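You operate a simulated robot arm through the tools that you are given. There is no shell and no other tool. Be economical: measure what you need, move in short steps, check, and stop when the job is done.

You run a simulated robot arm. Do the job below in one go: nothing can be reset, and whatever is moved stays where it is left.

Task
Mill what the brown beaker holds to paste and draw the grey drawer out.
Fine: push the drawer in, tip the beaker into the hopper, put it back, wind the crank till the window shows done. Set down upright: what you pick out.

It is judged by the outcome, as a careful person would: the job done as asked, and still so three seconds after it is handed in. It fails if anything else is knocked over, pushed out of place, dropped, spilled or broken.

Robot
A 6-joint arm with a two-finger parallel gripper, fixed in place. Base frame: the origin is at the foot of the arm, x ahead of it, y to its left, z up; the work surface is at about z = 850. Readings come in mm, degrees, newtons and seconds.
With the tool pointing down near the work surface it reaches from about 240 to 640 mm from the base axis. Its first joint turns from -66.0 to 66.0 degrees. Payload 2.7 kg.
The TCP is the grasp point between the finger pads, 23 mm short of the fingertips. In the tool frame z runs along the fingers and y along their closing line. Largest opening 94 mm; finger width 38, thickness 10; the body of the gripper, 54 by 96 mm, starts 39 mm behind the TCP.
Orientation is told as [roll, pitch, yaw] about the base's x, y, z axes, in that order, counted from this pose: with the fingers straight down and closing along the base's y, the tool's x points along the base's -x, its y along +y and its z along -z.

Tools
- The arm moves only by the tool arm_command. Its argument "increments" is a list of rows, each a list of 2 entries, a list of its own where there are three numbers: the shift along the base's x, y, z in units of 300 mm (1.0 is 300 mm), then the turn, a rotation vector about the base's x, y, z in units of 90 degrees (1.0 is 90 degrees). In form: [[[x, y, z], [rx, ry, rz]], ...]. A call has 1 to 20 rows; each row is the pose to reach, as a shift and turn from the pose commanded when the call began. "jaw" is the opening, from 0 (shut) to 1 (fully open), set as the call begins (left out, the last holds). A call with a number of a shift or a turn outside -1 to 1 is refused whole. Rows are played at 5 a second. More than 50 mm and 8.6 degrees between two rows, or a gripper value outside its range, and nothing of the call is played. A pose out of reach is approached as far as the arm can. The call stops where the force on the tool passes 50 N (or 10 N more than at its start, if that is more) or the arm is blocked; 0.2 s more then pass. The fingers move at their own pace (about 45 mm/s each) and stop on an object; they squeeze with about 25 N. The grip force told is the motor's: it shows also when the fingers shut on nothing. Time passes only in rows, and 0.2 s behind the last, so rows that repeat a pose let the fingers close. The reply holds the time, the measured pose of the TCP, the force on the tool along the base axes, the opening and the grip force, in the units named above and with some noise, with the torque about the TCP (base axes, N m) and any sound that the robot's microphone picked up.
- Cameras (640 x 400 px; columns grow to the right, rows downward): "scene" is fixed at [89.2, -440.7, 1415.5]; the picture's right is [0.66, -0.75, 0.00], its down [-0.33, -0.29, -0.90] and it looks along [0.68, 0.60, -0.43] (base axes); focal length 304 px, centre (320, 200). "wrist" rides on the gripper at [86, 16, -75] in the tool frame; the picture's right is [-0.18, 0.98, 0.00], its down [-0.58, -0.11, -0.81] and it looks along [-0.79, -0.15, 0.59] (tool axes); focal length 243 px, centre (320, 200). There is no depth. A picture from a camera that has moved, and an enlarged one, comes with that camera's place and axes in the base frame and with its lens.
- get_image(camera): a new picture of that camera. The clock stands still meanwhile.
- enlarge(camera, box): a new picture of the part [left, top, right, bottom] of that camera's present view, enlarged. The clock stands still meanwhile.
- hand_in(): hands the job in; it is judged then, once.

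Work in short steps. Places have to be worked out from the pictures, the camera data and where the tool is seen: move nearer, look again, correct. Check each grasp and each placing, and mend what went wrong. You have 120 turns and 68 pictures in all, those below and enlarged ones among them. Open the gripper and draw the arm clear of the work before you hand the job in, unless the task says otherwise; then end with one line.

The tools are called after "Request:" by a JSON object that holds its "op" and its "data". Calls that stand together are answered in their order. arm_command: Moves the arm, as the interface text tells. Its arguments: {"type":"object","properties":{"increments":{"type":"array","items":{"type":"array"}},"jaw":{"type":"number"}},"required":["increments"]} The other tools are called the same way: get_image (camera) takes a picture; enlarge (camera, box) takes an enlarged picture of a part of a camera's view; hand_in () hands the job in.

At the start:

```text
t: 0.0
tool_pos: [375.5, 68.9, 1239.8]
ee_rot: [0.1, -0.1, 0.0]
contact_force: [-0.1, 0.5, -0.3]
wrist_torque: [0.03, -0.02, 0.01]
finger_gap: 94.1
grasp_force: 0.1
```

scene: 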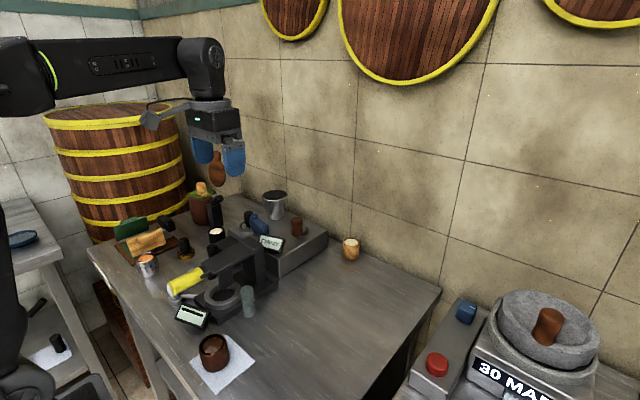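
wrist: 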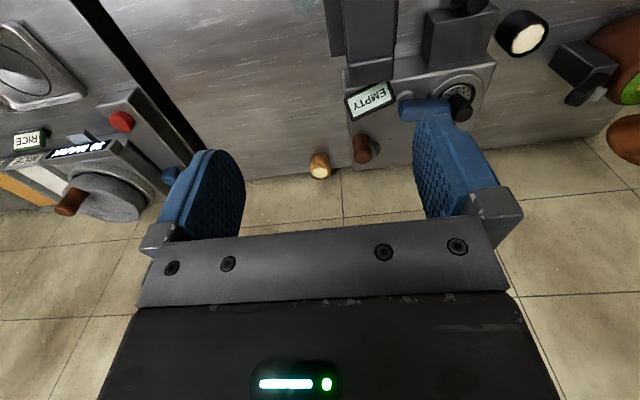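

The scene shows a bench with a machine (window "EMPTY"), a brown beaker on a white sheet and several other items. I'll enlarge for details.

Request:
{"op": "enlarge", "data": {"camera": "scene", "box": [80, 170, 280, 295]}}

Request:
{"op": "enlarge", "data": {"camera": "scene", "box": [160, 180, 380, 400]}}

Request:
{"op": "enlarge", "data": {"camera": "wrist", "box": [300, 0, 640, 212]}}

```text
3.20 times, centred on (180, 232) of scene
camera zoom: at [89.2, -440.7, 1415.5], right [0.66, -0.75, 0.0], down [-0.33, -0.29, -0.9], along [0.68, 0.6, -0.43], focal length 974 px, centre (768, 96)
```

zoom: 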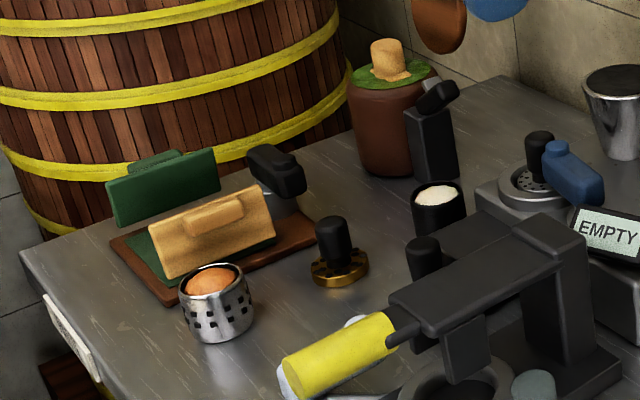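

```text
1.82 times, centred on (270, 290) of scene
camera zoom: at [89.2, -440.7, 1415.5], right [0.66, -0.75, 0.0], down [-0.33, -0.29, -0.9], along [0.68, 0.6, -0.43], focal length 554 px, centre (411, 36)
```

zoom: 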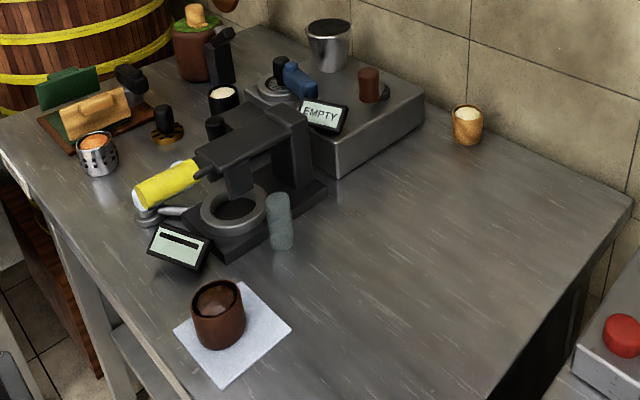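

```text
1.88 times, centred on (470, 106) of wrist
camera zoom: at [290.0, 87.6, 1314.5], right [0.18, 0.98, 0.0], down [0.58, -0.11, 0.81], along [0.79, -0.15, -0.59], focal length 457 px, centre (38, 377)
```

zoom: 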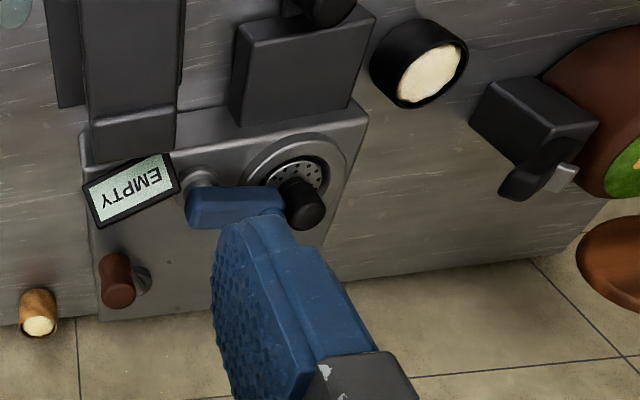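

Before deciding which thing is which I need a closer look. Moving left/back and lower while staying well above everything.

Request:
{"op": "arm_command", "data": {"increments": [[[-0.05, 0.1, -0.1], [0, 0, 0]], [[-0.1, 0.2, -0.2], [0, 0, 0]], [[-0.15, 0.27, -0.3], [0, 0, 0]], [[-0.15, 0.27, -0.3], [0, 0, 0]]]}}

Request:
{"op": "get_image", "data": {"camera": "wrist"}}

Request:
{"op": "get_image", "data": {"camera": "scene"}}

```text
t: 1.0
tool_pos: [332.0, 150.1, 1148.3]
ee_rot: [0.2, -0.1, 0.0]
contact_force: [0.6, 0.5, 0.1]
wrist_torque: [0.01, 0.02, 0.01]
finger_gap: 93.9
grasp_force: 0.0
```

```text
62 pictures are left
camera wrist: at [244.9, 168.4, 1223.2], right [0.18, 0.98, 0.0], down [0.58, -0.11, 0.81], along [0.79, -0.15, -0.59], focal length 243 px, centre (320, 200)
```

wrist: 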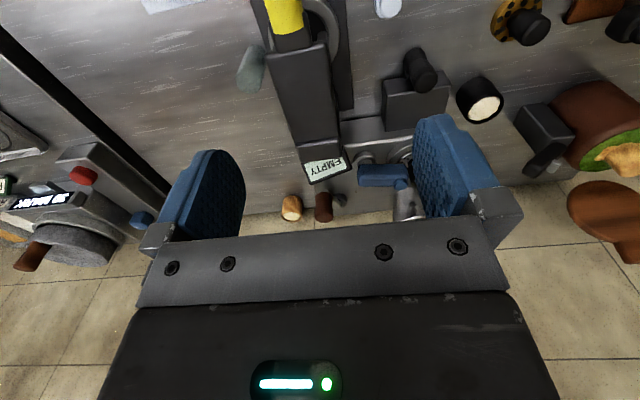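

```text
61 pictures are left
```

scene: 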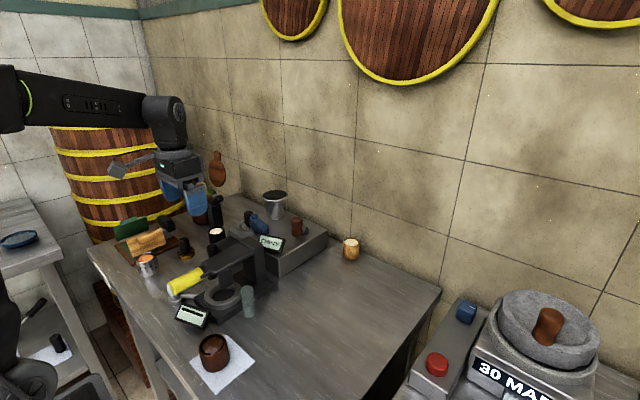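

There's a dark box with a black knob in front of the EMPTY machine that could be a drawer. I tilt the wrist camera downward for a view from above.

Request:
{"op": "arm_command", "data": {"increments": [[[0.08, 0.0, 0.0], [0, 0.08, 0]], [[0.16, 0.0, 0.0], [0, 0.16, 0]], [[0.24, 0.03, 0], [0, 0.24, 0]], [[0.32, 0.06, 0], [0, 0.32, 0]], [[0.36, 0.06, 0], [0, 0.36, 0]], [[0.36, 0.06, 0], [0, 0.36, 0]]]}}

Request:
{"op": "get_image", "data": {"camera": "wrist"}}

```text
t: 2.4
tool_pos: [423.8, 166.2, 1132.5]
ee_rot: [0.1, 32.4, 0.0]
contact_force: [0.4, -0.5, -0.6]
wrist_torque: [0.0, 0.02, 0.0]
finger_gap: 94.1
grasp_force: 0.1
out of reach, approached as far as the arm can: row 5, 6
```

```text
60 pictures are left
camera wrist: at [390.4, 182.8, 1241.7], right [0.16, 0.98, -0.1], down [0.92, -0.11, 0.37], along [0.35, -0.15, -0.92], focal length 243 px, centre (320, 200)
```

wrist: 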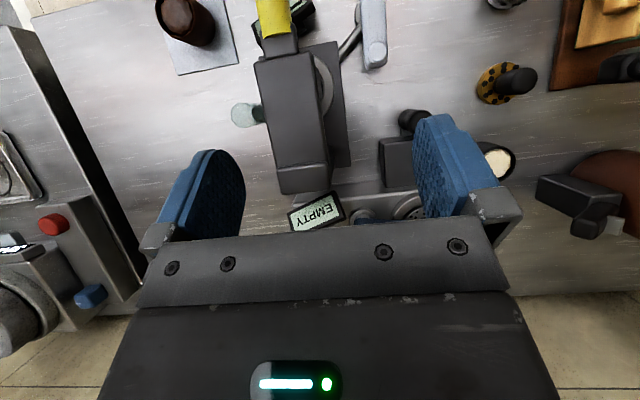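

Good top view of the front half. Enlarging the scene camera on the EMPTY machine and the press.

Request:
{"op": "enlarge", "data": {"camera": "scene", "box": [195, 185, 335, 275]}}

Request:
{"op": "enlarge", "data": {"camera": "wrist", "box": [140, 0, 460, 200]}}

```text
4.44 times, centred on (265, 230) of scene
camera zoom: at [89.2, -440.7, 1415.5], right [0.66, -0.75, 0.0], down [-0.33, -0.29, -0.9], along [0.68, 0.6, -0.43], focal length 1353 px, centre (564, 67)
```

zoom: 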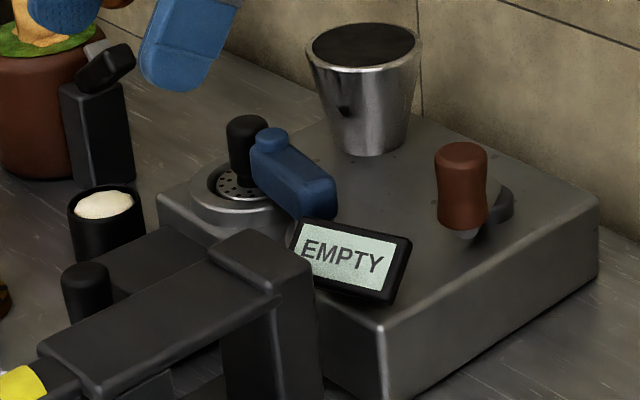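

```text
2.00 times, centred on (300, 100) of wrist
camera zoom: at [390.4, 182.8, 1241.7], right [0.16, 0.98, -0.1], down [0.92, -0.11, 0.37], along [0.35, -0.15, -0.92], focal length 485 px, centre (360, 400)
```

zoom: 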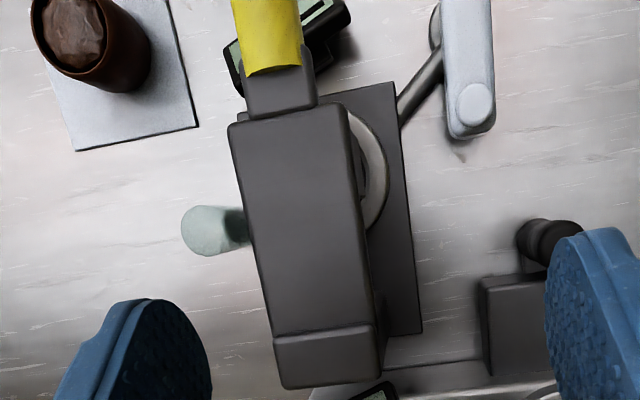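

The right-hand box has a silver hopper, a brown-gripped crank, and a drawer with a black knob. I back off to see the whole machine and front area from above.

Request:
{"op": "arm_command", "data": {"increments": [[[-0.13, 0.0, -0.03], [0, 0, 0]], [[-0.26, 0.0, -0.06], [0, 0, 0]], [[-0.39, 0.04, -0.08], [0, 0, 0]], [[-0.5, 0.08, -0.1], [0, 0, 0]], [[-0.5, 0.08, -0.1], [0, 0, 0]]]}}

Request:
{"op": "get_image", "data": {"camera": "wrist"}}

```text
t: 3.6
tool_pos: [272.2, 190.3, 1102.4]
ee_rot: [0.0, 32.3, 0.0]
contact_force: [-0.9, 0.3, 0.4]
wrist_torque: [0.03, 0.0, -0.01]
finger_gap: 94.1
grasp_force: 0.0
```

```text
57 pictures are left
camera wrist: at [239.5, 207.9, 1211.6], right [0.16, 0.98, -0.1], down [0.92, -0.11, 0.37], along [0.35, -0.15, -0.92], focal length 243 px, centre (320, 200)
```

wrist: 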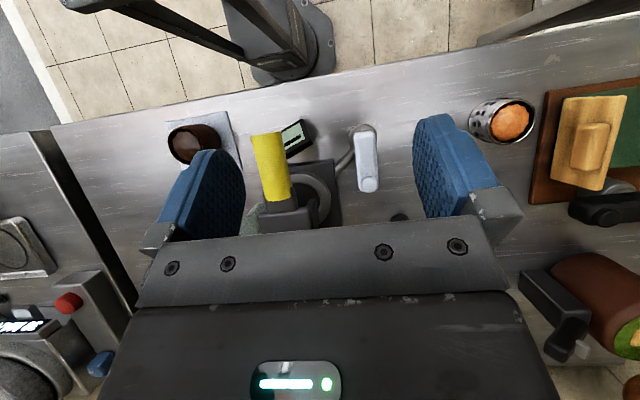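

Fingers hide the middle; I go to level orientation further forward so the machine falls in the clear upper half of the wrist view.

Request:
{"op": "arm_command", "data": {"increments": [[[0.1, -0.03, 0.06], [0, -0.09, 0]], [[0.22, -0.06, 0.12], [0, -0.18, 0]], [[0.34, -0.09, 0.18], [0, -0.27, 0]], [[0.46, -0.13, 0.24], [0, -0.36, 0]], [[0.58, -0.18, 0.25], [0, -0.36, 0]], [[0.68, -0.23, 0.25], [0, -0.36, 0]], [[0.68, -0.23, 0.25], [0, -0.36, 0]]]}}

Request:
{"op": "enlarge", "data": {"camera": "wrist", "box": [160, 0, 520, 225]}}

```text
t: 5.2
tool_pos: [478.1, 120.5, 1178.7]
ee_rot: [0.0, -0.1, 0.1]
contact_force: [0.1, -0.2, -0.3]
wrist_torque: [-0.04, -0.02, 0.0]
finger_gap: 94.0
grasp_force: 0.2
```

```text
1.78 times, centred on (340, 112) of wrist
camera zoom: at [391.8, 137.9, 1253.2], right [0.18, 0.98, 0.0], down [0.58, -0.11, 0.81], along [0.79, -0.15, -0.59], focal length 431 px, centre (284, 356)
```

zoom: 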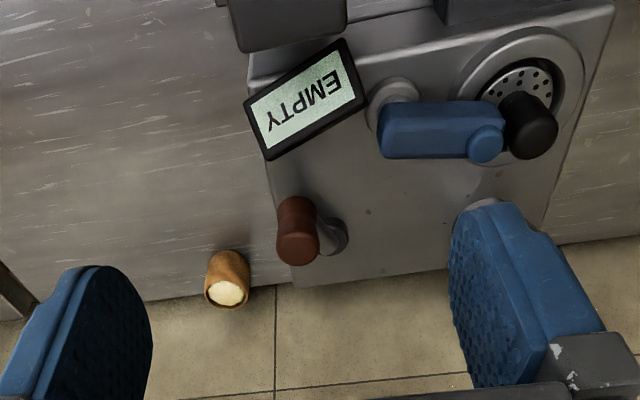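

I notice a silver perforated plate with a black knob in the mill (blue lever by it) and a gold perforated plate with a knob on the table — possibly grind plates. Comparing them closely.

Request:
{"op": "enlarge", "data": {"camera": "wrist", "box": [350, 0, 500, 94]}}

Request:
{"op": "enlarge", "data": {"camera": "scene", "box": [80, 200, 240, 300]}}

Request:
{"op": "enlarge", "data": {"camera": "scene", "box": [160, 290, 260, 390]}}

```text
4.26 times, centred on (425, 47) of wrist
camera zoom: at [391.8, 137.9, 1253.2], right [0.18, 0.98, 0.0], down [0.58, -0.11, 0.81], along [0.79, -0.15, -0.59], focal length 1032 px, centre (-127, 851)
```

zoom: 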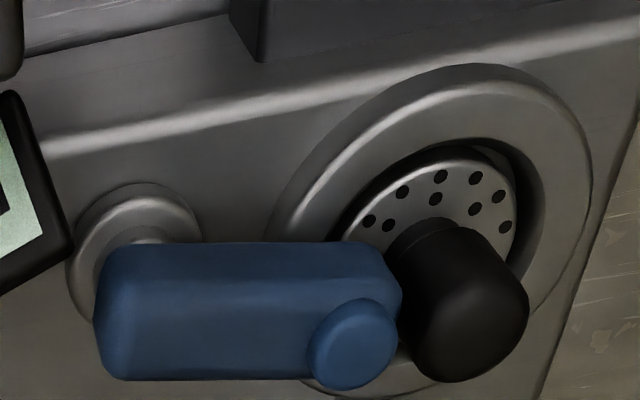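

```text
4.00 times, centred on (160, 250) of scene
camera zoom: at [89.2, -440.8, 1415.5], right [0.66, -0.75, 0.0], down [-0.33, -0.29, -0.9], along [0.68, 0.6, -0.43], focal length 1218 px, centre (960, 0)
```

zoom: 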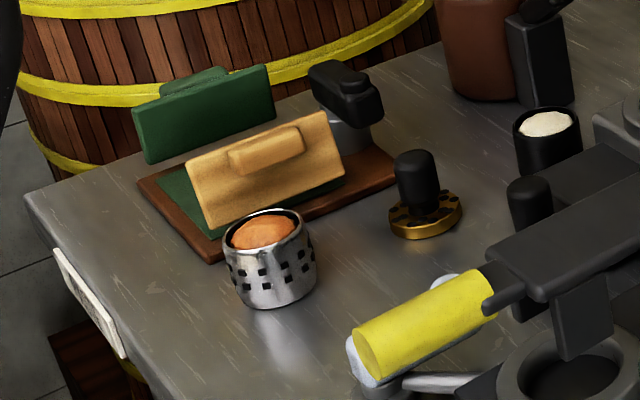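

```text
4.00 times, centred on (210, 340) of scene
camera zoom: at [89.2, -440.8, 1415.5], right [0.66, -0.75, 0.0], down [-0.33, -0.29, -0.9], along [0.68, 0.6, -0.43], focal length 1218 px, centre (760, -360)
```

zoom: 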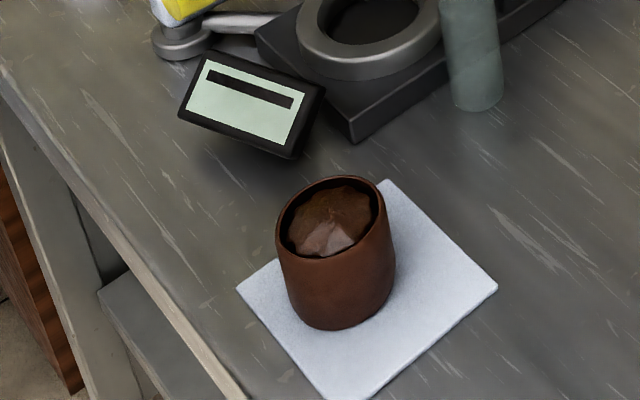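

There's a white card on the bench's front edge; let me read it, and look closer at both plates.

Request:
{"op": "enlarge", "data": {"camera": "scene", "box": [82, 255, 122, 300]}}

Request:
{"op": "enlarge", "data": {"camera": "scene", "box": [165, 230, 205, 265]}}

```text
8.89 times, centred on (102, 278) of scene
camera zoom: at [89.2, -440.8, 1415.5], right [0.66, -0.75, 0.0], down [-0.33, -0.29, -0.9], along [0.68, 0.6, -0.43], focal length 2707 px, centre (2258, -489)
```

zoom: 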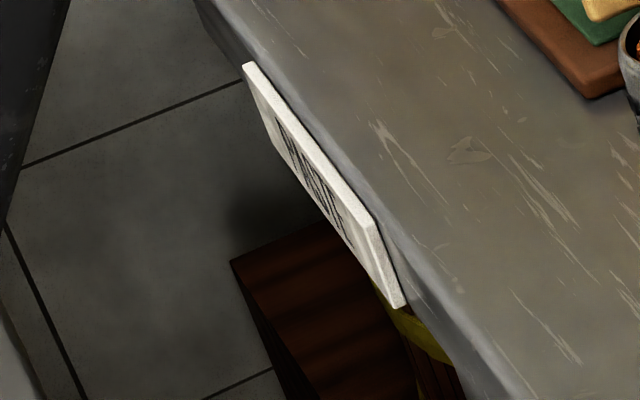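

```text
11.43 times, centred on (185, 248) of scene
camera zoom: at [89.2, -440.8, 1415.5], right [0.66, -0.75, 0.0], down [-0.33, -0.29, -0.9], along [0.68, 0.6, -0.43], focal length 3480 px, centre (1863, -343)
```

zoom: 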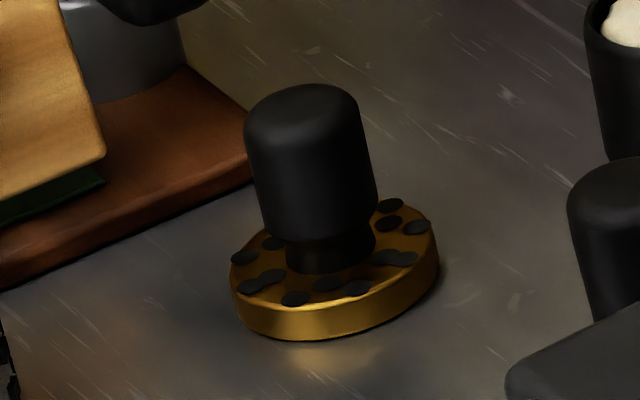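

Silver plate (small holes = fine) is already installed; gold has big holes (coarse). I estimate the drawer knob near (438,283,905); moving for a closer look at it.

Request:
{"op": "arm_command", "data": {"increments": [[[-0.1, 0.1, 0], [0, 0, 0]], [[-0.2, 0.2, -0.05], [0, 0, 0]], [[-0.33, 0.3, -0.1], [0, 0, 0]], [[-0.33, 0.43, -0.18], [0, 0, 0]], [[-0.33, 0.43, -0.3], [0, 0, 0]], [[-0.33, 0.43, -0.42], [0, 0, 0]], [[-0.33, 0.43, -0.42], [0, 0, 0]]]}}

Request:
{"op": "get_image", "data": {"camera": "wrist"}}

```text
refused: row 3 steps farther than a row can; nothing moved
```

```text
50 pictures are left
camera wrist: at [391.8, 137.9, 1253.2], right [0.18, 0.98, 0.0], down [0.58, -0.11, 0.81], along [0.79, -0.15, -0.59], focal length 243 px, centre (320, 200)
```

wrist: 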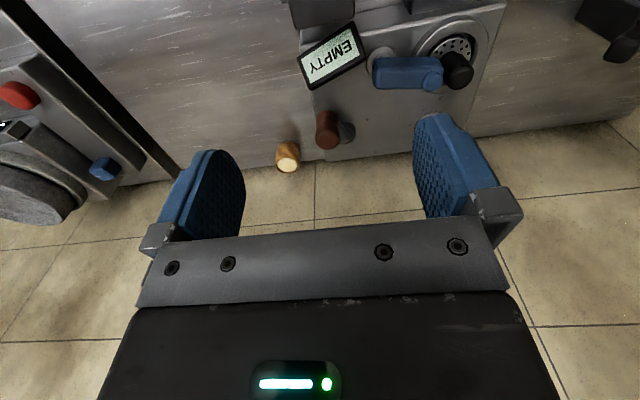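

A row stepped too far; I resend with smaller steps.

Request:
{"op": "arm_command", "data": {"increments": [[[-0.1, 0.1, 0], [0, 0, 0]], [[-0.2, 0.2, -0.03], [0, 0, 0]], [[-0.28, 0.3, -0.06], [0, 0, 0]], [[-0.33, 0.42, -0.1], [0, 0, 0]], [[-0.33, 0.43, -0.2], [0, 0, 0]], [[-0.33, 0.43, -0.31], [0, 0, 0]], [[-0.33, 0.43, -0.42], [0, 0, 0]], [[-0.33, 0.43, -0.42], [0, 0, 0]]]}}

Request:
{"op": "get_image", "data": {"camera": "wrist"}}

```text
t: 7.0
tool_pos: [379.0, 249.5, 1050.6]
ee_rot: [0.1, -0.1, 0.0]
contact_force: [0.8, 0.5, 0.0]
wrist_torque: [-0.02, 0.0, 0.02]
finger_gap: 94.1
grasp_force: 0.1
```

```text
49 pictures are left
camera wrist: at [291.9, 267.0, 1125.4], right [0.18, 0.98, 0.0], down [0.58, -0.11, 0.81], along [0.79, -0.15, -0.59], focal length 243 px, centre (320, 200)
```

wrist: 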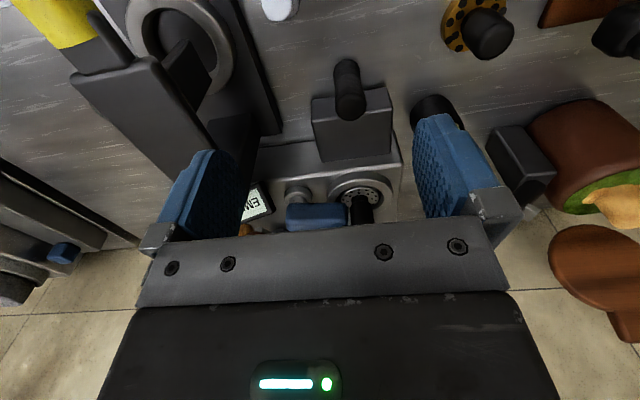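

Request:
{"op": "enlarge", "data": {"camera": "wrist", "box": [200, 30, 440, 240]}}

```text
1.90 times, centred on (320, 135) of wrist
camera zoom: at [291.9, 267.0, 1125.4], right [0.18, 0.98, 0.0], down [0.58, -0.11, 0.81], along [0.79, -0.15, -0.59], focal length 462 px, centre (320, 324)
```

zoom: 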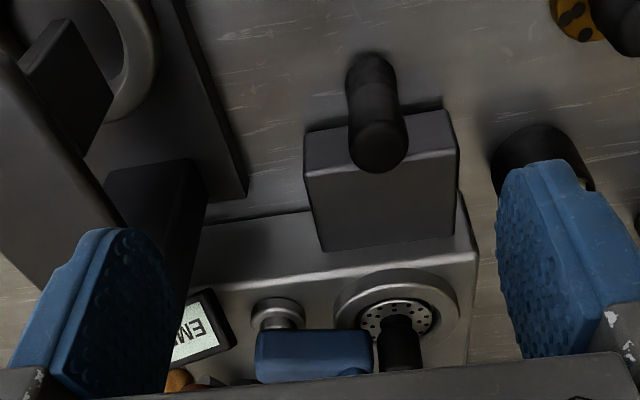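

Zooming the scene camera on the drawer to resolve the knob shape.

Request:
{"op": "enlarge", "data": {"camera": "scene", "box": [200, 215, 270, 265]}}

```text
8.00 times, centred on (235, 240) of scene
camera zoom: at [89.2, -440.7, 1415.5], right [0.66, -0.75, 0.0], down [-0.33, -0.29, -0.9], along [0.68, 0.6, -0.43], focal length 2436 px, centre (1000, -120)
```

zoom: 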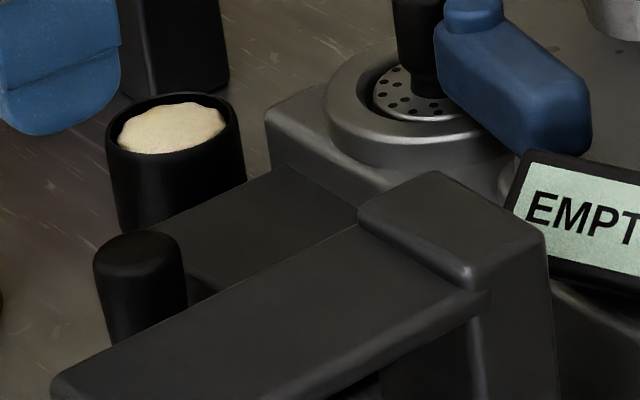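

The drawer is in front of the mill (travel along x) with a vertical knob near (432,270), top ~918. I move above the knob and check alignment.

Request:
{"op": "arm_command", "data": {"increments": [[[0.09, 0.035, -0.05], [0, 0, 0]], [[0.175, 0.07, -0.12], [0, 0, 0]], [[0.175, 0.07, -0.19], [0, 0, 0]], [[0.175, 0.07, -0.19], [0, 0, 0]]]}}

Request:
{"op": "get_image", "data": {"camera": "wrist"}}

```text
t: 8.0
tool_pos: [430.7, 270.3, 993.4]
ee_rot: [0.1, -0.2, 0.1]
contact_force: [0.0, -0.1, -0.2]
wrist_torque: [0.0, -0.01, 0.02]
finger_gap: 93.9
grasp_force: 0.0
```

```text
46 pictures are left
camera wrist: at [344.1, 287.3, 1067.6], right [0.18, 0.98, 0.0], down [0.58, -0.11, 0.81], along [0.79, -0.15, -0.59], focal length 243 px, centre (320, 200)
```

wrist: 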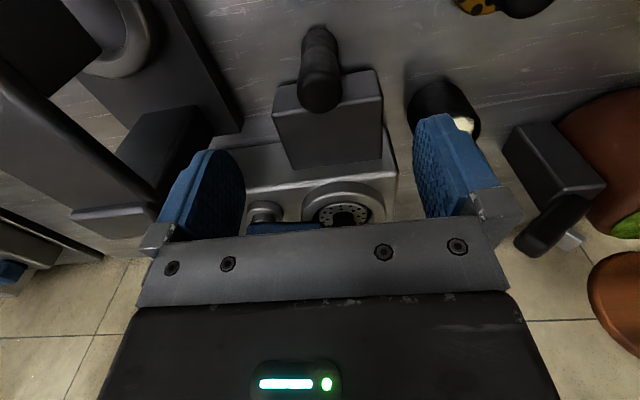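

Knob aligned in the frame. Lowering partway to refine heights by parallax.

Request:
{"op": "arm_command", "data": {"increments": [[[0, 0, -0.08], [0, 0, 0]], [[0, 0, -0.16], [0, 0, 0]], [[0, 0, -0.16], [0, 0, 0]]]}}

Request:
{"op": "enlarge", "data": {"camera": "wrist", "box": [180, 0, 460, 240]}}

```text
t: 8.8
tool_pos: [430.2, 270.1, 946.4]
ee_rot: [0.0, -0.1, 0.0]
contact_force: [0.3, -1.1, -0.8]
wrist_torque: [0.02, 0.02, -0.02]
finger_gap: 94.0
grasp_force: 0.1
```

```text
1.67 times, centred on (320, 120) of wrist
camera zoom: at [344.0, 287.8, 1019.7], right [0.18, 0.98, 0.0], down [0.58, -0.11, 0.81], along [0.79, -0.15, -0.59], focal length 404 px, centre (320, 333)
```

zoom: 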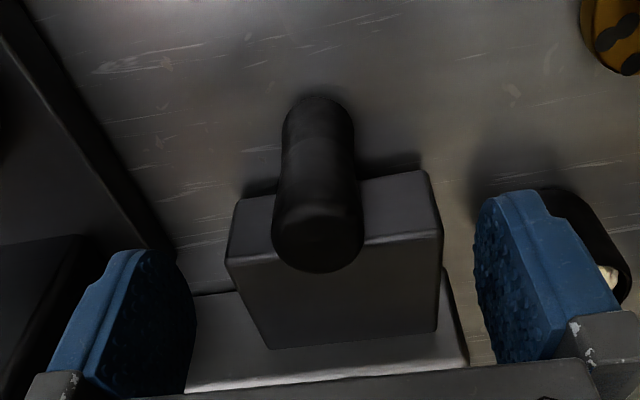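

Now clear: drawer front face at x≈454, top z≈896, protruding ~60 mm; knob centre ≈(430,271), top 917, clear of the face. I lower to z≈900 and close on the knob.

Request:
{"op": "arm_command", "data": {"increments": [[[-0.005, 0, -0.07], [0, 0, 0]], [[-0.005, 0.0, -0.15], [0, 0, 0]], [[-0.005, 0, -0.15], [0, 0, 0]]]}}

Request:
{"op": "arm_command", "data": {"increments": [[[0, 0, 0], [0, 0, 0]], [[0, 0, 0], [0, 0, 0]], [[0, 0, 0], [0, 0, 0]], [[0, 0, 0], [0, 0, 0]], [[0, 0, 0], [0, 0, 0]]], "jaw": 0.2}}

```text
t: 9.6
tool_pos: [428.9, 269.6, 901.7]
ee_rot: [0.1, -0.2, -0.1]
contact_force: [-0.2, 0.3, 0.1]
wrist_torque: [-0.03, 0.0, -0.01]
finger_gap: 93.9
grasp_force: 0.1
```

```text
t: 10.8
tool_pos: [429.6, 270.0, 902.3]
ee_rot: [0.1, -0.1, 0.0]
contact_force: [0.9, 11.1, -2.3]
wrist_torque: [-0.7, -0.31, 0.0]
finger_gap: 28.2
grasp_force: 45.0
```

Gripped (28 mm). Now push +x in small steps, with a slight +y to relax the side load.

Request:
{"op": "arm_command", "data": {"increments": [[[0.04, 0.005, 0], [0, 0, 0]], [[0.08, 0.005, 0], [0, 0, 0]], [[0.12, 0.005, 0], [0, 0, 0]], [[0.15, 0.005, 0], [0, 0, 0]], [[0.18, 0.005, 0], [0, 0, 0]], [[0.2, 0.005, 0], [0, 0, 0]], [[0.22, 0.005, 0], [0, 0, 0]], [[0.24, 0.005, 0], [0, 0, 0]]]}}

```text
t: 12.0
tool_pos: [479.1, 269.4, 900.2]
ee_rot: [-0.2, 0.6, -0.2]
contact_force: [-15.4, -11.0, 11.0]
wrist_torque: [1.62, -0.19, 0.27]
finger_gap: 28.3
grasp_force: 45.0
stopped in row 6: the force on the tool passed its limit at 60 N (the readings are from after the stop); the commanded pose is now the measured one
```

Stopped after ~50 mm of travel, likely the end stop. Release, rise and check.

Request:
{"op": "arm_command", "data": {"increments": [[[0, 0, 0], [0, 0, 0]], [[0, 0, 0], [0, 0, 0]], [[0, 0, 0], [0, 0, 0]], [[0, 0, 0], [0, 0, 0]], [[-0.0, 0, 0.12], [0, 0, 0]], [[-0.08, 0, 0.25], [0, 0, 0]], [[-0.16, 0, 0.35], [0, 0, 0]], [[-0.16, 0, 0.35], [0, 0, 0]]], "jaw": 1}}

Request:
{"op": "get_image", "data": {"camera": "wrist"}}

Request:
{"op": "enlarge", "data": {"camera": "scene", "box": [190, 180, 310, 265]}}

```text
t: 13.8
tool_pos: [431.2, 271.7, 1008.4]
ee_rot: [-0.3, 0.6, -0.2]
contact_force: [0.7, 0.7, 0.4]
wrist_torque: [-0.01, 0.01, 0.03]
finger_gap: 94.1
grasp_force: 0.1
```

```text
44 pictures are left
camera wrist: at [345.2, 289.6, 1083.4], right [0.19, 0.98, -0.01], down [0.59, -0.11, 0.8], along [0.79, -0.15, -0.6], focal length 243 px, centre (320, 200)
```

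wrist: 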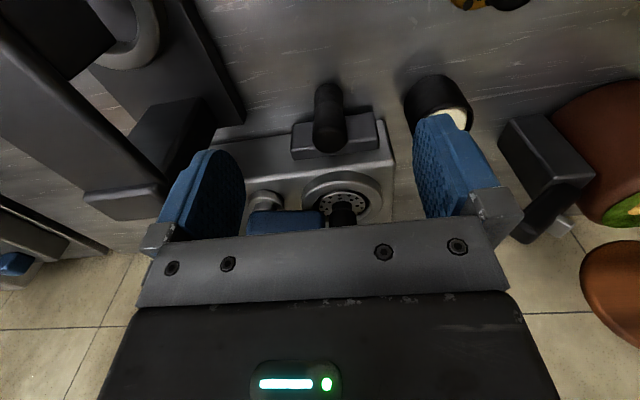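

```text
4.71 times, centred on (250, 222) of scene
camera zoom: at [89.2, -440.8, 1415.5], right [0.66, -0.75, 0.0], down [-0.33, -0.29, -0.9], along [0.68, 0.6, -0.43], focal length 1433 px, centre (649, 94)
```

zoom: 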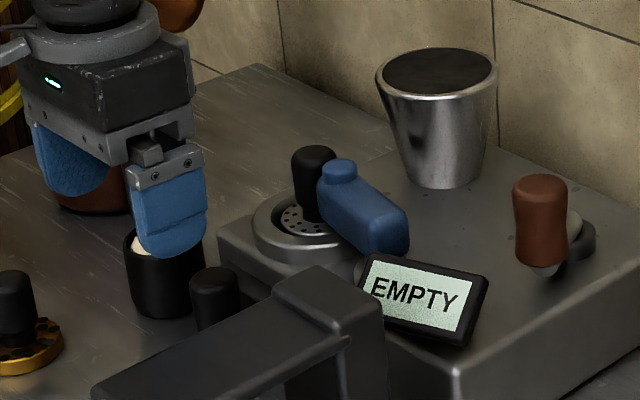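

The drawer sits nearly flush (front lip proud). I verify it is at its stop by a gentle push on the knob with closed fingers.

Request:
{"op": "arm_command", "data": {"increments": [[[-0.03, 0, -0.1], [0, 0, 0]], [[-0.03, 0, -0.22], [0, 0, 0]], [[-0.03, 0, -0.36], [0, 0, 0]], [[-0.03, 0, -0.36], [0, 0, 0]], [[-0.01, 0, -0.36], [0, 0, 0]], [[0.01, 0, -0.36], [0, 0, 0]], [[0.03, 0, -0.36], [0, 0, 0]], [[0.05, 0, -0.36], [0, 0, 0]], [[0.07, 0, -0.36], [0, 0, 0]], [[0.09, 0, -0.36], [0, 0, 0]], [[0.11, 0, -0.36], [0, 0, 0]]], "jaw": 0}}

```text
t: 15.8
tool_pos: [444.6, 268.9, 896.6]
ee_rot: [-0.7, 1.6, -0.2]
contact_force: [-16.5, -5.1, 8.2]
wrist_torque: [0.14, -0.58, -0.14]
finger_gap: 0.0
grasp_force: 25.2
stopped in row 9: the force on the tool passed its limit at 60 N (the readings are from after the stop); the commanded pose is now the measured one
```

No motion at the same place – the drawer is at its stop. Now rise and move over to the right side, to reach the beaker with a horizontal tool (needed to pour).

Request:
{"op": "arm_command", "data": {"increments": [[[-0.03, 0, 0.0], [0, 0, 0]], [[-0.03, 0, 0.15], [0, 0, 0]], [[-0.03, 0, 0.3], [0, 0, 0]], [[-0.03, 0, 0.45], [0, 0, 0]], [[-0.05, -0.03, 0.6], [0, 0, 0]], [[-0.1, -0.12, 0.7], [0, 0, 0]], [[-0.15, -0.24, 0.75], [0, 0, 0]], [[-0.2, -0.38, 0.75], [0, 0, 0]], [[-0.25, -0.52, 0.75], [0, 0, 0]], [[-0.3, -0.66, 0.75], [0, 0, 0]], [[-0.35, -0.8, 0.75], [0, 0, 0]], [[-0.4, -0.94, 0.75], [0, 0, 0]], [[-0.4, -0.94, 0.75], [0, -0.018, 0]]], "jaw": 1}}

Request:
{"op": "arm_command", "data": {"increments": [[[0, -0.03, 0], [0, 0, -0.09]], [[0, -0.06, 0], [0, 0, -0.18]], [[0, -0.09, 0], [0, 0, -0.27]], [[0, -0.12, 0], [0, 0, -0.36]], [[0, -0.15, 0], [0, 0, -0.45]], [[0, -0.18, 0], [0, 0, -0.54]], [[0, -0.21, 0], [0, 0, -0.63]], [[0, -0.24, 0], [0, 0, -0.72]], [[0, -0.27, 0], [0, 0, -0.81]], [[0, -0.3, 0], [0, 0, -0.9]], [[0, -0.33, 0], [0, 0, -0.99]], [[0, -0.33, 0], [0, 0, -0.99]]]}}

Request:
{"op": "get_image", "data": {"camera": "wrist"}}

```text
t: 18.6
tool_pos: [327.0, -11.3, 1123.5]
ee_rot: [-0.6, -0.2, -0.3]
contact_force: [-0.6, 0.1, 0.6]
wrist_torque: [-0.01, -0.06, -0.03]
finger_gap: 94.3
grasp_force: 0.0
```

```text
t: 21.2
tool_pos: [326.2, -111.3, 1121.9]
ee_rot: [-0.7, -0.3, -89.4]
contact_force: [-0.1, -0.9, 0.6]
wrist_torque: [0.01, 0.0, 0.0]
finger_gap: 94.1
grasp_force: 0.1
```

```text
42 pictures are left
camera wrist: at [342.7, -22.3, 1195.8], right [0.98, -0.17, -0.01], down [-0.09, -0.58, 0.81], along [-0.15, -0.8, -0.59], focal length 243 px, centre (320, 200)
```

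wrist: 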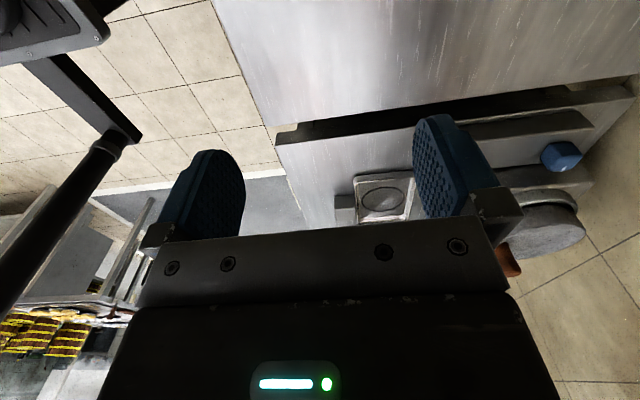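

Now pitch the tool toward +y (rotation about base x by ~75°), in the air, to test reachability.

Request:
{"op": "arm_command", "data": {"increments": [[[-0.02, 0.01, 0], [0.09, 0, 0]], [[-0.04, 0.02, 0], [0.18, 0, 0]], [[-0.06, 0.03, 0], [0.27, 0, 0]], [[-0.08, 0.03, 0], [0.36, 0, 0]], [[-0.1, 0.03, 0], [0.45, 0, 0]], [[-0.12, 0.03, 0], [0.54, 0, 0]], [[-0.14, 0.03, 0], [0.63, 0, 0]], [[-0.16, 0.03, 0], [0.72, 0, 0]], [[-0.18, 0.03, 0], [0.8, 0, 0]], [[-0.2, 0.03, 0], [0.84, 0, 0]], [[-0.2, 0.03, 0], [0.84, 0, 0]]]}}

Request:
{"op": "get_image", "data": {"camera": "wrist"}}

Request:
{"op": "get_image", "data": {"camera": "scene"}}

```text
t: 23.6
tool_pos: [265.6, -101.4, 1120.3]
ee_rot: [2.1, 75.5, -87.2]
contact_force: [0.3, -0.5, 0.6]
wrist_torque: [0.0, -0.03, 0.02]
finger_gap: 93.7
grasp_force: 0.0
```

```text
41 pictures are left
camera wrist: at [281.8, -150.1, 1223.3], right [0.99, -0.03, -0.17], down [-0.09, -0.93, -0.36], along [-0.14, 0.37, -0.92], focal length 243 px, centre (320, 200)
```

wrist: 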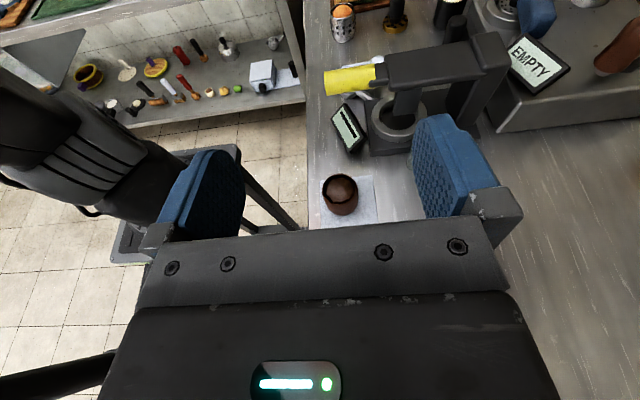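

```text
40 pictures are left
```

scene: 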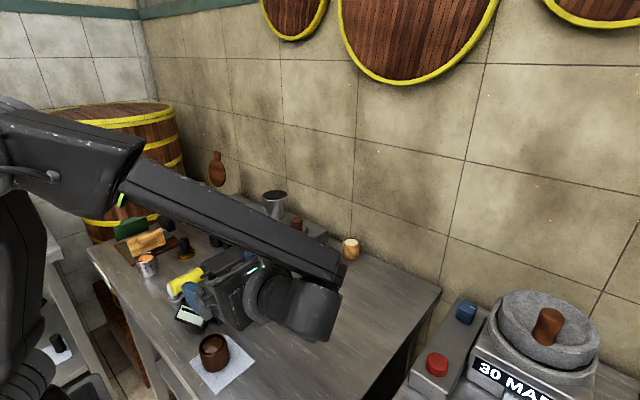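

Reachable. Beaker estimated centre (266.5, 0.6), rim z≈893, diameter ≈55. Descend beside it, then look.

Request:
{"op": "arm_command", "data": {"increments": [[[0, 0, -0.13], [0, 0, 0]], [[0, 0, -0.26], [0, 0, 0]], [[0, 0, -0.4], [0, 0, 0]], [[0, 0, -0.52], [0, 0, 0]], [[0, 0, -0.6], [0, 0, 0]], [[0, 0, -0.6], [0, 0, 0]]]}}

Request:
{"op": "get_image", "data": {"camera": "wrist"}}

Request:
{"op": "get_image", "data": {"camera": "scene"}}

```text
t: 25.0
tool_pos: [265.0, -102.1, 940.9]
ee_rot: [2.2, 75.4, -87.1]
contact_force: [0.5, 0.5, 0.2]
wrist_torque: [0.01, 0.03, 0.0]
finger_gap: 93.8
grasp_force: 0.1
```

```text
39 pictures are left
camera wrist: at [281.8, -150.6, 1043.6], right [0.99, -0.03, -0.17], down [-0.09, -0.93, -0.36], along [-0.14, 0.37, -0.92], focal length 243 px, centre (320, 200)
```

wrist: 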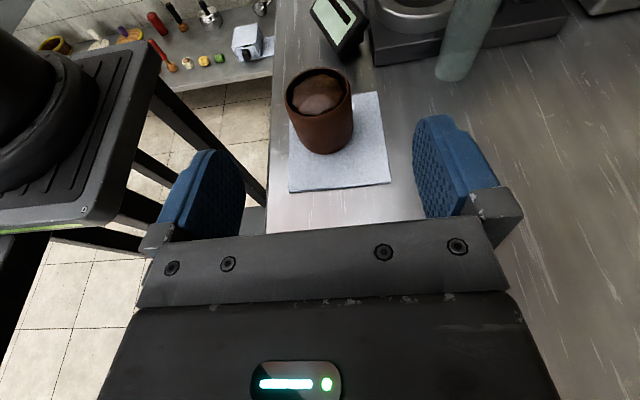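

```text
38 pictures are left
```

scene: 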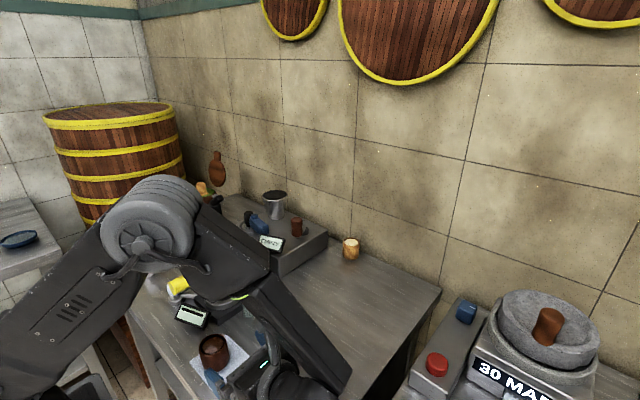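

Beaker confirmed at ~(264,0.5), rim z≈896. Descend to z≈880 and slide in, jaws open.

Request:
{"op": "arm_command", "data": {"increments": [[[0, 0, -0.1], [0, 0, 0]], [[0, 0, -0.2], [0, 0, 0]], [[0, 0.08, -0.2], [0, 0, 0]], [[-0.003, 0.16, -0.2], [0, 0, 0]], [[-0.003, 0.24, -0.2], [0, 0, 0]], [[-0.003, 0.3, -0.2], [0, 0, 0]], [[-0.003, 0.335, -0.2], [0, 0, 0]], [[-0.003, 0.335, -0.2], [0, 0, 0]]]}}

Request:
{"op": "get_image", "data": {"camera": "wrist"}}

```text
t: 25.9
tool_pos: [268.7, -82.5, 885.6]
ee_rot: [4.5, 75.0, -84.9]
contact_force: [0.3, 0.9, 2.5]
wrist_torque: [-0.1, 0.03, -0.03]
finger_gap: 94.1
grasp_force: 0.2
stopped in row 4: the force on the tool passed its limit at 87 N (the readings are from after the stop); the commanded pose is now the measured one
```

```text
37 pictures are left
camera wrist: at [283.5, -130.5, 987.7], right [0.99, -0.04, -0.16], down [-0.09, -0.93, -0.36], along [-0.13, 0.37, -0.92], focal length 243 px, centre (320, 200)
```

wrist: 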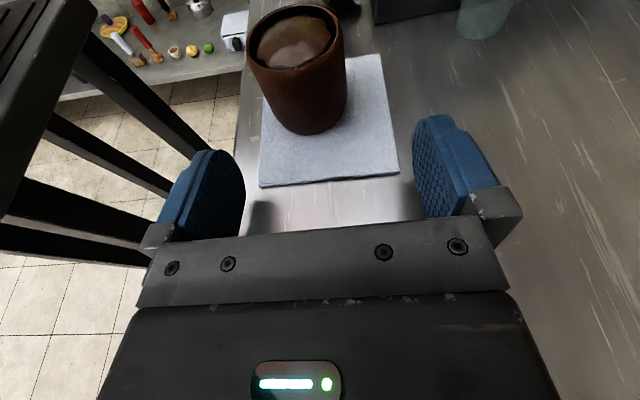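

Something touched – probably the wrist housing on the table. Checking from the scene camera.

Request:
{"op": "enlarge", "data": {"camera": "scene", "box": [180, 290, 380, 400]}}

```text
3.20 times, centred on (280, 345) of scene
camera zoom: at [89.2, -440.7, 1415.5], right [0.66, -0.75, 0.0], down [-0.33, -0.29, -0.9], along [0.68, 0.6, -0.43], focal length 974 px, centre (448, -264)
```

zoom: 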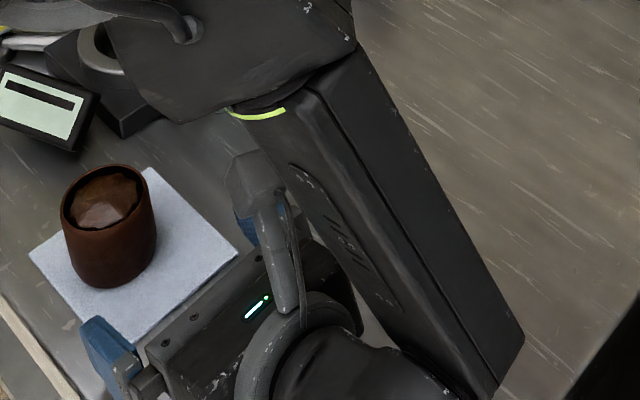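

The wrist/forearm end is low; likely it grazed the table. I back off, rise, and increase the downward pitch by 20° to raise the wrist.

Request:
{"op": "arm_command", "data": {"increments": [[[0, -0.03, 0.05], [0, 0, 0]], [[-0.01, -0.06, 0.15], [-0.03, 0, 0]], [[-0.01, -0.06, 0.2], [-0.11, 0, 0]], [[-0.01, -0.06, 0.2], [-0.18, 0, 0]], [[-0.01, -0.06, 0.2], [-0.24, 0, -0.02]], [[-0.01, -0.06, 0.2], [-0.24, 0, -0.02]]]}}

Request:
{"op": "get_image", "data": {"camera": "scene"}}

```text
t: 27.3
tool_pos: [265.3, -101.5, 945.7]
ee_rot: [1.9, 53.4, -89.1]
contact_force: [-0.7, 0.2, 0.9]
wrist_torque: [0.02, -0.02, -0.04]
finger_gap: 94.0
grasp_force: 0.0
```

```text
35 pictures are left
```

scene: 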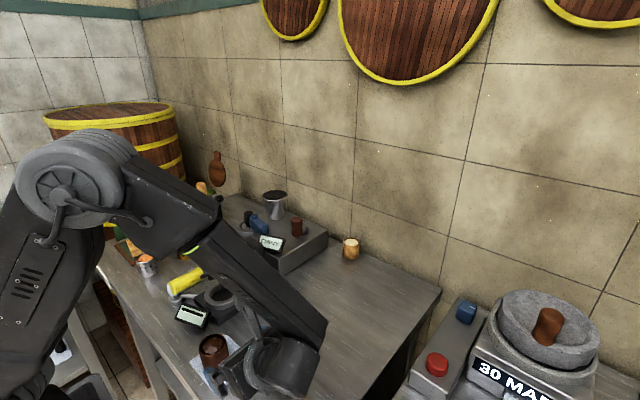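

Now 36° down with the wrist higher. Descend and slide in to the beaker.

Request:
{"op": "arm_command", "data": {"increments": [[[0, 0, -0.1], [0, 0, 0]], [[0, 0, -0.2], [0, 0, 0]], [[0, 0.08, -0.205], [0, 0, 0]], [[-0.003, 0.16, -0.205], [0, 0, 0]], [[-0.003, 0.24, -0.205], [0, 0, 0]], [[-0.003, 0.3, -0.205], [0, 0, 0]], [[-0.003, 0.333, -0.205], [0, 0, 0]], [[-0.003, 0.333, -0.205], [0, 0, 0]]]}}

Request:
{"op": "get_image", "data": {"camera": "wrist"}}

```text
t: 29.1
tool_pos: [265.2, -0.8, 883.3]
ee_rot: [1.9, 53.4, -89.1]
contact_force: [-0.2, 0.7, -0.6]
wrist_torque: [0.01, 0.03, -0.01]
finger_gap: 94.0
grasp_force: 0.1
```

```text
34 pictures are left
camera wrist: at [279.0, -7.3, 997.8], right [0.98, -0.12, -0.13], down [-0.12, -0.99, 0.01], along [-0.13, 0.0, -0.99], focal length 243 px, centre (320, 200)
```

wrist: 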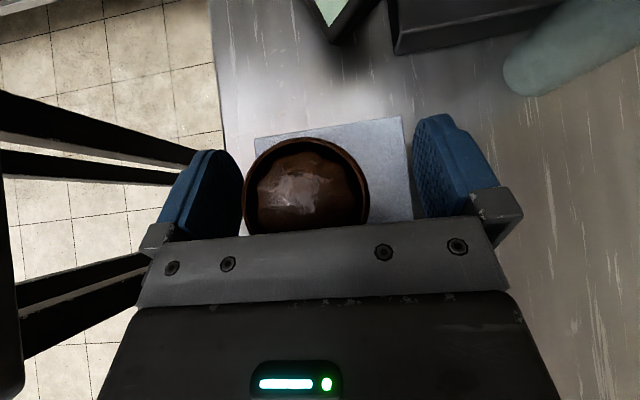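

Cup centre seen at ≈(260,−6); shift −5 mm in x and −4 in y, then close.

Request:
{"op": "arm_command", "data": {"increments": [[[-0.015, -0.013, 0], [0, 0, 0]], [[-0.015, -0.013, 0], [0, 0, 0]]]}}

Request:
{"op": "arm_command", "data": {"increments": [[[0, 0, 0], [0, 0, 0]], [[0, 0, 0], [0, 0, 0]], [[0, 0, 0], [0, 0, 0]], [[0, 0, 0], [0, 0, 0]], [[0, 0, 0], [0, 0, 0]]], "jaw": 0.4}}

```text
t: 29.7
tool_pos: [259.1, -3.5, 882.8]
ee_rot: [1.9, 53.4, -89.1]
contact_force: [-0.1, -0.3, 0.1]
wrist_torque: [0.0, 0.04, 0.0]
finger_gap: 93.8
grasp_force: 0.1
```

```text
t: 30.5
tool_pos: [254.8, -2.9, 884.0]
ee_rot: [0.5, 53.6, -89.7]
contact_force: [0.1, 0.2, 4.0]
wrist_torque: [0.04, 0.1, 0.02]
finger_gap: 51.2
grasp_force: 15.5
stopped in row 4: the force on the tool passed its limit at 53 N (the readings are from after the stop); the commanded pose is now the measured one
```

The fingers met the cup off-centre (arm yielded ~4 mm). Let the jaw finish closing and check.

Request:
{"op": "arm_command", "data": {"increments": [[[0, 0, 0], [0, 0, 0]], [[0, 0, 0], [0, 0, 0]], [[0, 0, 0], [0, 0, 0]]], "jaw": 0.4}}

Request:
{"op": "get_image", "data": {"camera": "wrist"}}

```text
t: 31.3
tool_pos: [254.9, -3.2, 883.1]
ee_rot: [0.6, 53.7, -89.5]
contact_force: [5.5, 2.9, 13.0]
wrist_torque: [0.19, 0.26, -0.15]
finger_gap: 51.3
grasp_force: 24.9
```

```text
33 pictures are left
camera wrist: at [269.9, -11.0, 996.8], right [0.98, -0.11, -0.14], down [-0.11, -0.99, 0.01], along [-0.14, 0.01, -0.99], focal length 243 px, centre (320, 200)
```

wrist: 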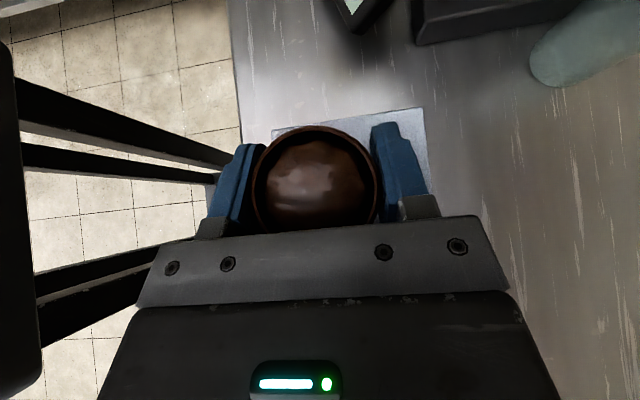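

Cup is held (51 mm). Lift straight up and check.

Request:
{"op": "arm_command", "data": {"increments": [[[0, 0, 0.03], [0, 0, 0]], [[0, 0, 0.08], [0, 0, 0]], [[0, 0, 0.18], [0, 0, 0]], [[0, 0, 0.3], [0, 0, 0]], [[0, 0, 0.42], [0, 0, 0]], [[0, 0, 0.54], [0, 0, 0]], [[0, 0, 0.66], [0, 0, 0]], [[0, 0, 0.78], [0, 0, 0]], [[0, 0, 0.8], [0, 0, 0]]]}}

Request:
{"op": "get_image", "data": {"camera": "wrist"}}

Request:
{"op": "get_image", "data": {"camera": "scene"}}

```text
t: 33.3
tool_pos: [253.6, -3.2, 1121.7]
ee_rot: [0.5, 53.7, -89.5]
contact_force: [0.2, 0.8, -1.6]
wrist_torque: [0.0, -0.01, 0.03]
finger_gap: 51.4
grasp_force: 25.2
```

```text
32 pictures are left
camera wrist: at [269.1, -11.0, 1235.5], right [0.98, -0.11, -0.14], down [-0.11, -0.99, 0.01], along [-0.14, 0.01, -0.99], focal length 243 px, centre (320, 200)
```

wrist: 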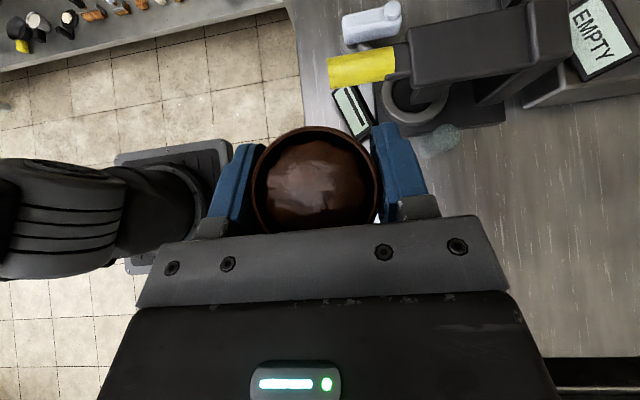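

```text
31 pictures are left
```

scene: 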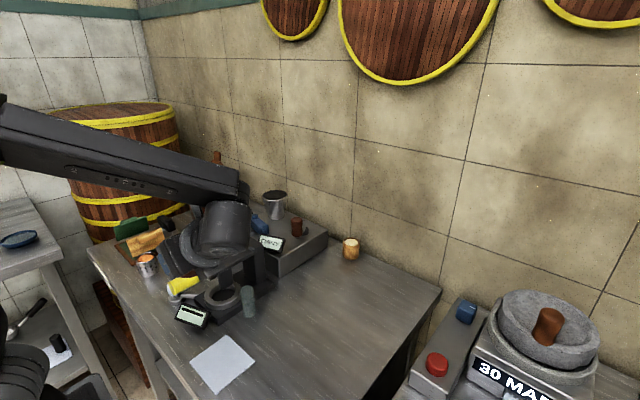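

Beaker held upright. Carry it toward the hopper while turning the heading from +y to ~23° off x.

Request:
{"op": "arm_command", "data": {"increments": [[[0.04, 0.0, 0], [0, 0, -0.085]], [[0.1, 0.02, 0.01], [0, 0, -0.17]], [[0.18, 0.06, 0.02], [0, 0, -0.255]], [[0.27, 0.12, 0.03], [0, 0, -0.34]], [[0.36, 0.18, 0.03], [0, 0, -0.42]], [[0.46, 0.25, 0.03], [0, 0, -0.5]], [[0.56, 0.32, 0.03], [0, 0, -0.58]], [[0.66, 0.4, 0.03], [0, 0, -0.66]], [[0.75, 0.48, 0.03], [0, 0, -0.74]], [[0.83, 0.56, 0.03], [0, 0, -0.745]], [[0.83, 0.56, 0.03], [0, 0, -0.745]]]}}

Request:
{"op": "get_image", "data": {"camera": "wrist"}}

Request:
{"op": "get_image", "data": {"camera": "scene"}}

```text
t: 35.7
tool_pos: [504.6, 156.6, 1131.8]
ee_rot: [0.0, 53.9, -156.5]
contact_force: [0.4, 0.5, -1.3]
wrist_torque: [-0.01, -0.01, 0.02]
finger_gap: 51.0
grasp_force: 24.6
out of reach, approached as far as the arm can: row 10, 11
```

```text
30 pictures are left
camera wrist: at [503.1, 140.2, 1244.7], right [0.29, -0.94, -0.15], down [-0.95, -0.3, 0.01], along [-0.05, 0.14, -0.99], focal length 243 px, centre (320, 200)
```

wrist: 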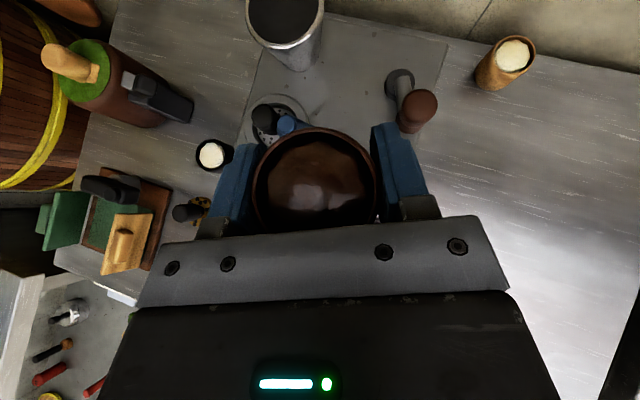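

```text
29 pictures are left
```

scene: 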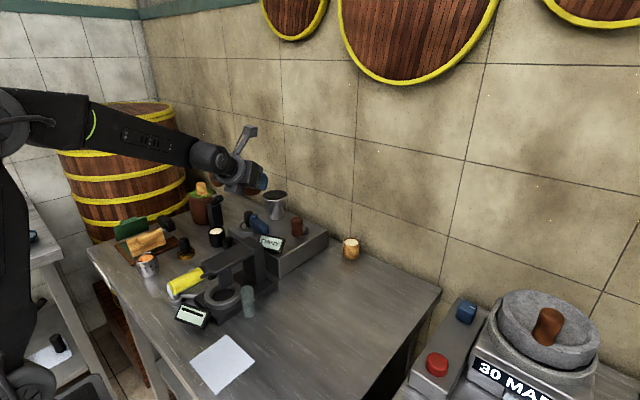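

The reach fault is probably the last wrist joint near its limit. Hopper triangulates to ≈(688,287), rim z≈980. I turn the heading back by ~22° and continue forward to test.

Request:
{"op": "arm_command", "data": {"increments": [[[0, 0, 0], [0, 0, 0.08]], [[0.02, 0.02, 0], [0, 0, 0.16]], [[0.1, 0.08, 0], [0, 0, 0.24]], [[0.2, 0.16, -0.03], [0, 0, 0.24]], [[0.3, 0.24, -0.06], [0, 0, 0.24]], [[0.4, 0.31, -0.1], [0, 0, 0.24]], [[0.4, 0.31, -0.1], [0, 0, 0.24]]]}}

Request:
{"op": "get_image", "data": {"camera": "wrist"}}

```text
t: 37.3
tool_pos: [626.5, 250.6, 1102.6]
ee_rot: [0.4, 53.6, -135.0]
contact_force: [-0.5, -0.5, -0.9]
wrist_torque: [-0.03, 0.01, 0.0]
finger_gap: 51.1
grasp_force: 25.0
```

```text
28 pictures are left
camera wrist: at [631.2, 235.4, 1216.0], right [0.61, -0.78, -0.14], down [-0.78, -0.62, 0.01], along [-0.1, 0.11, -0.99], focal length 243 px, centre (320, 200)
```

wrist: 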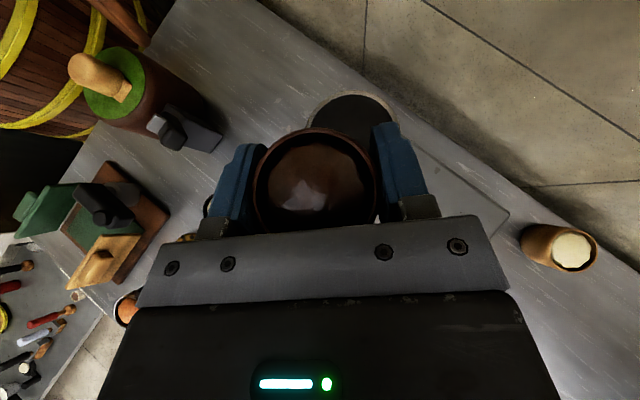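

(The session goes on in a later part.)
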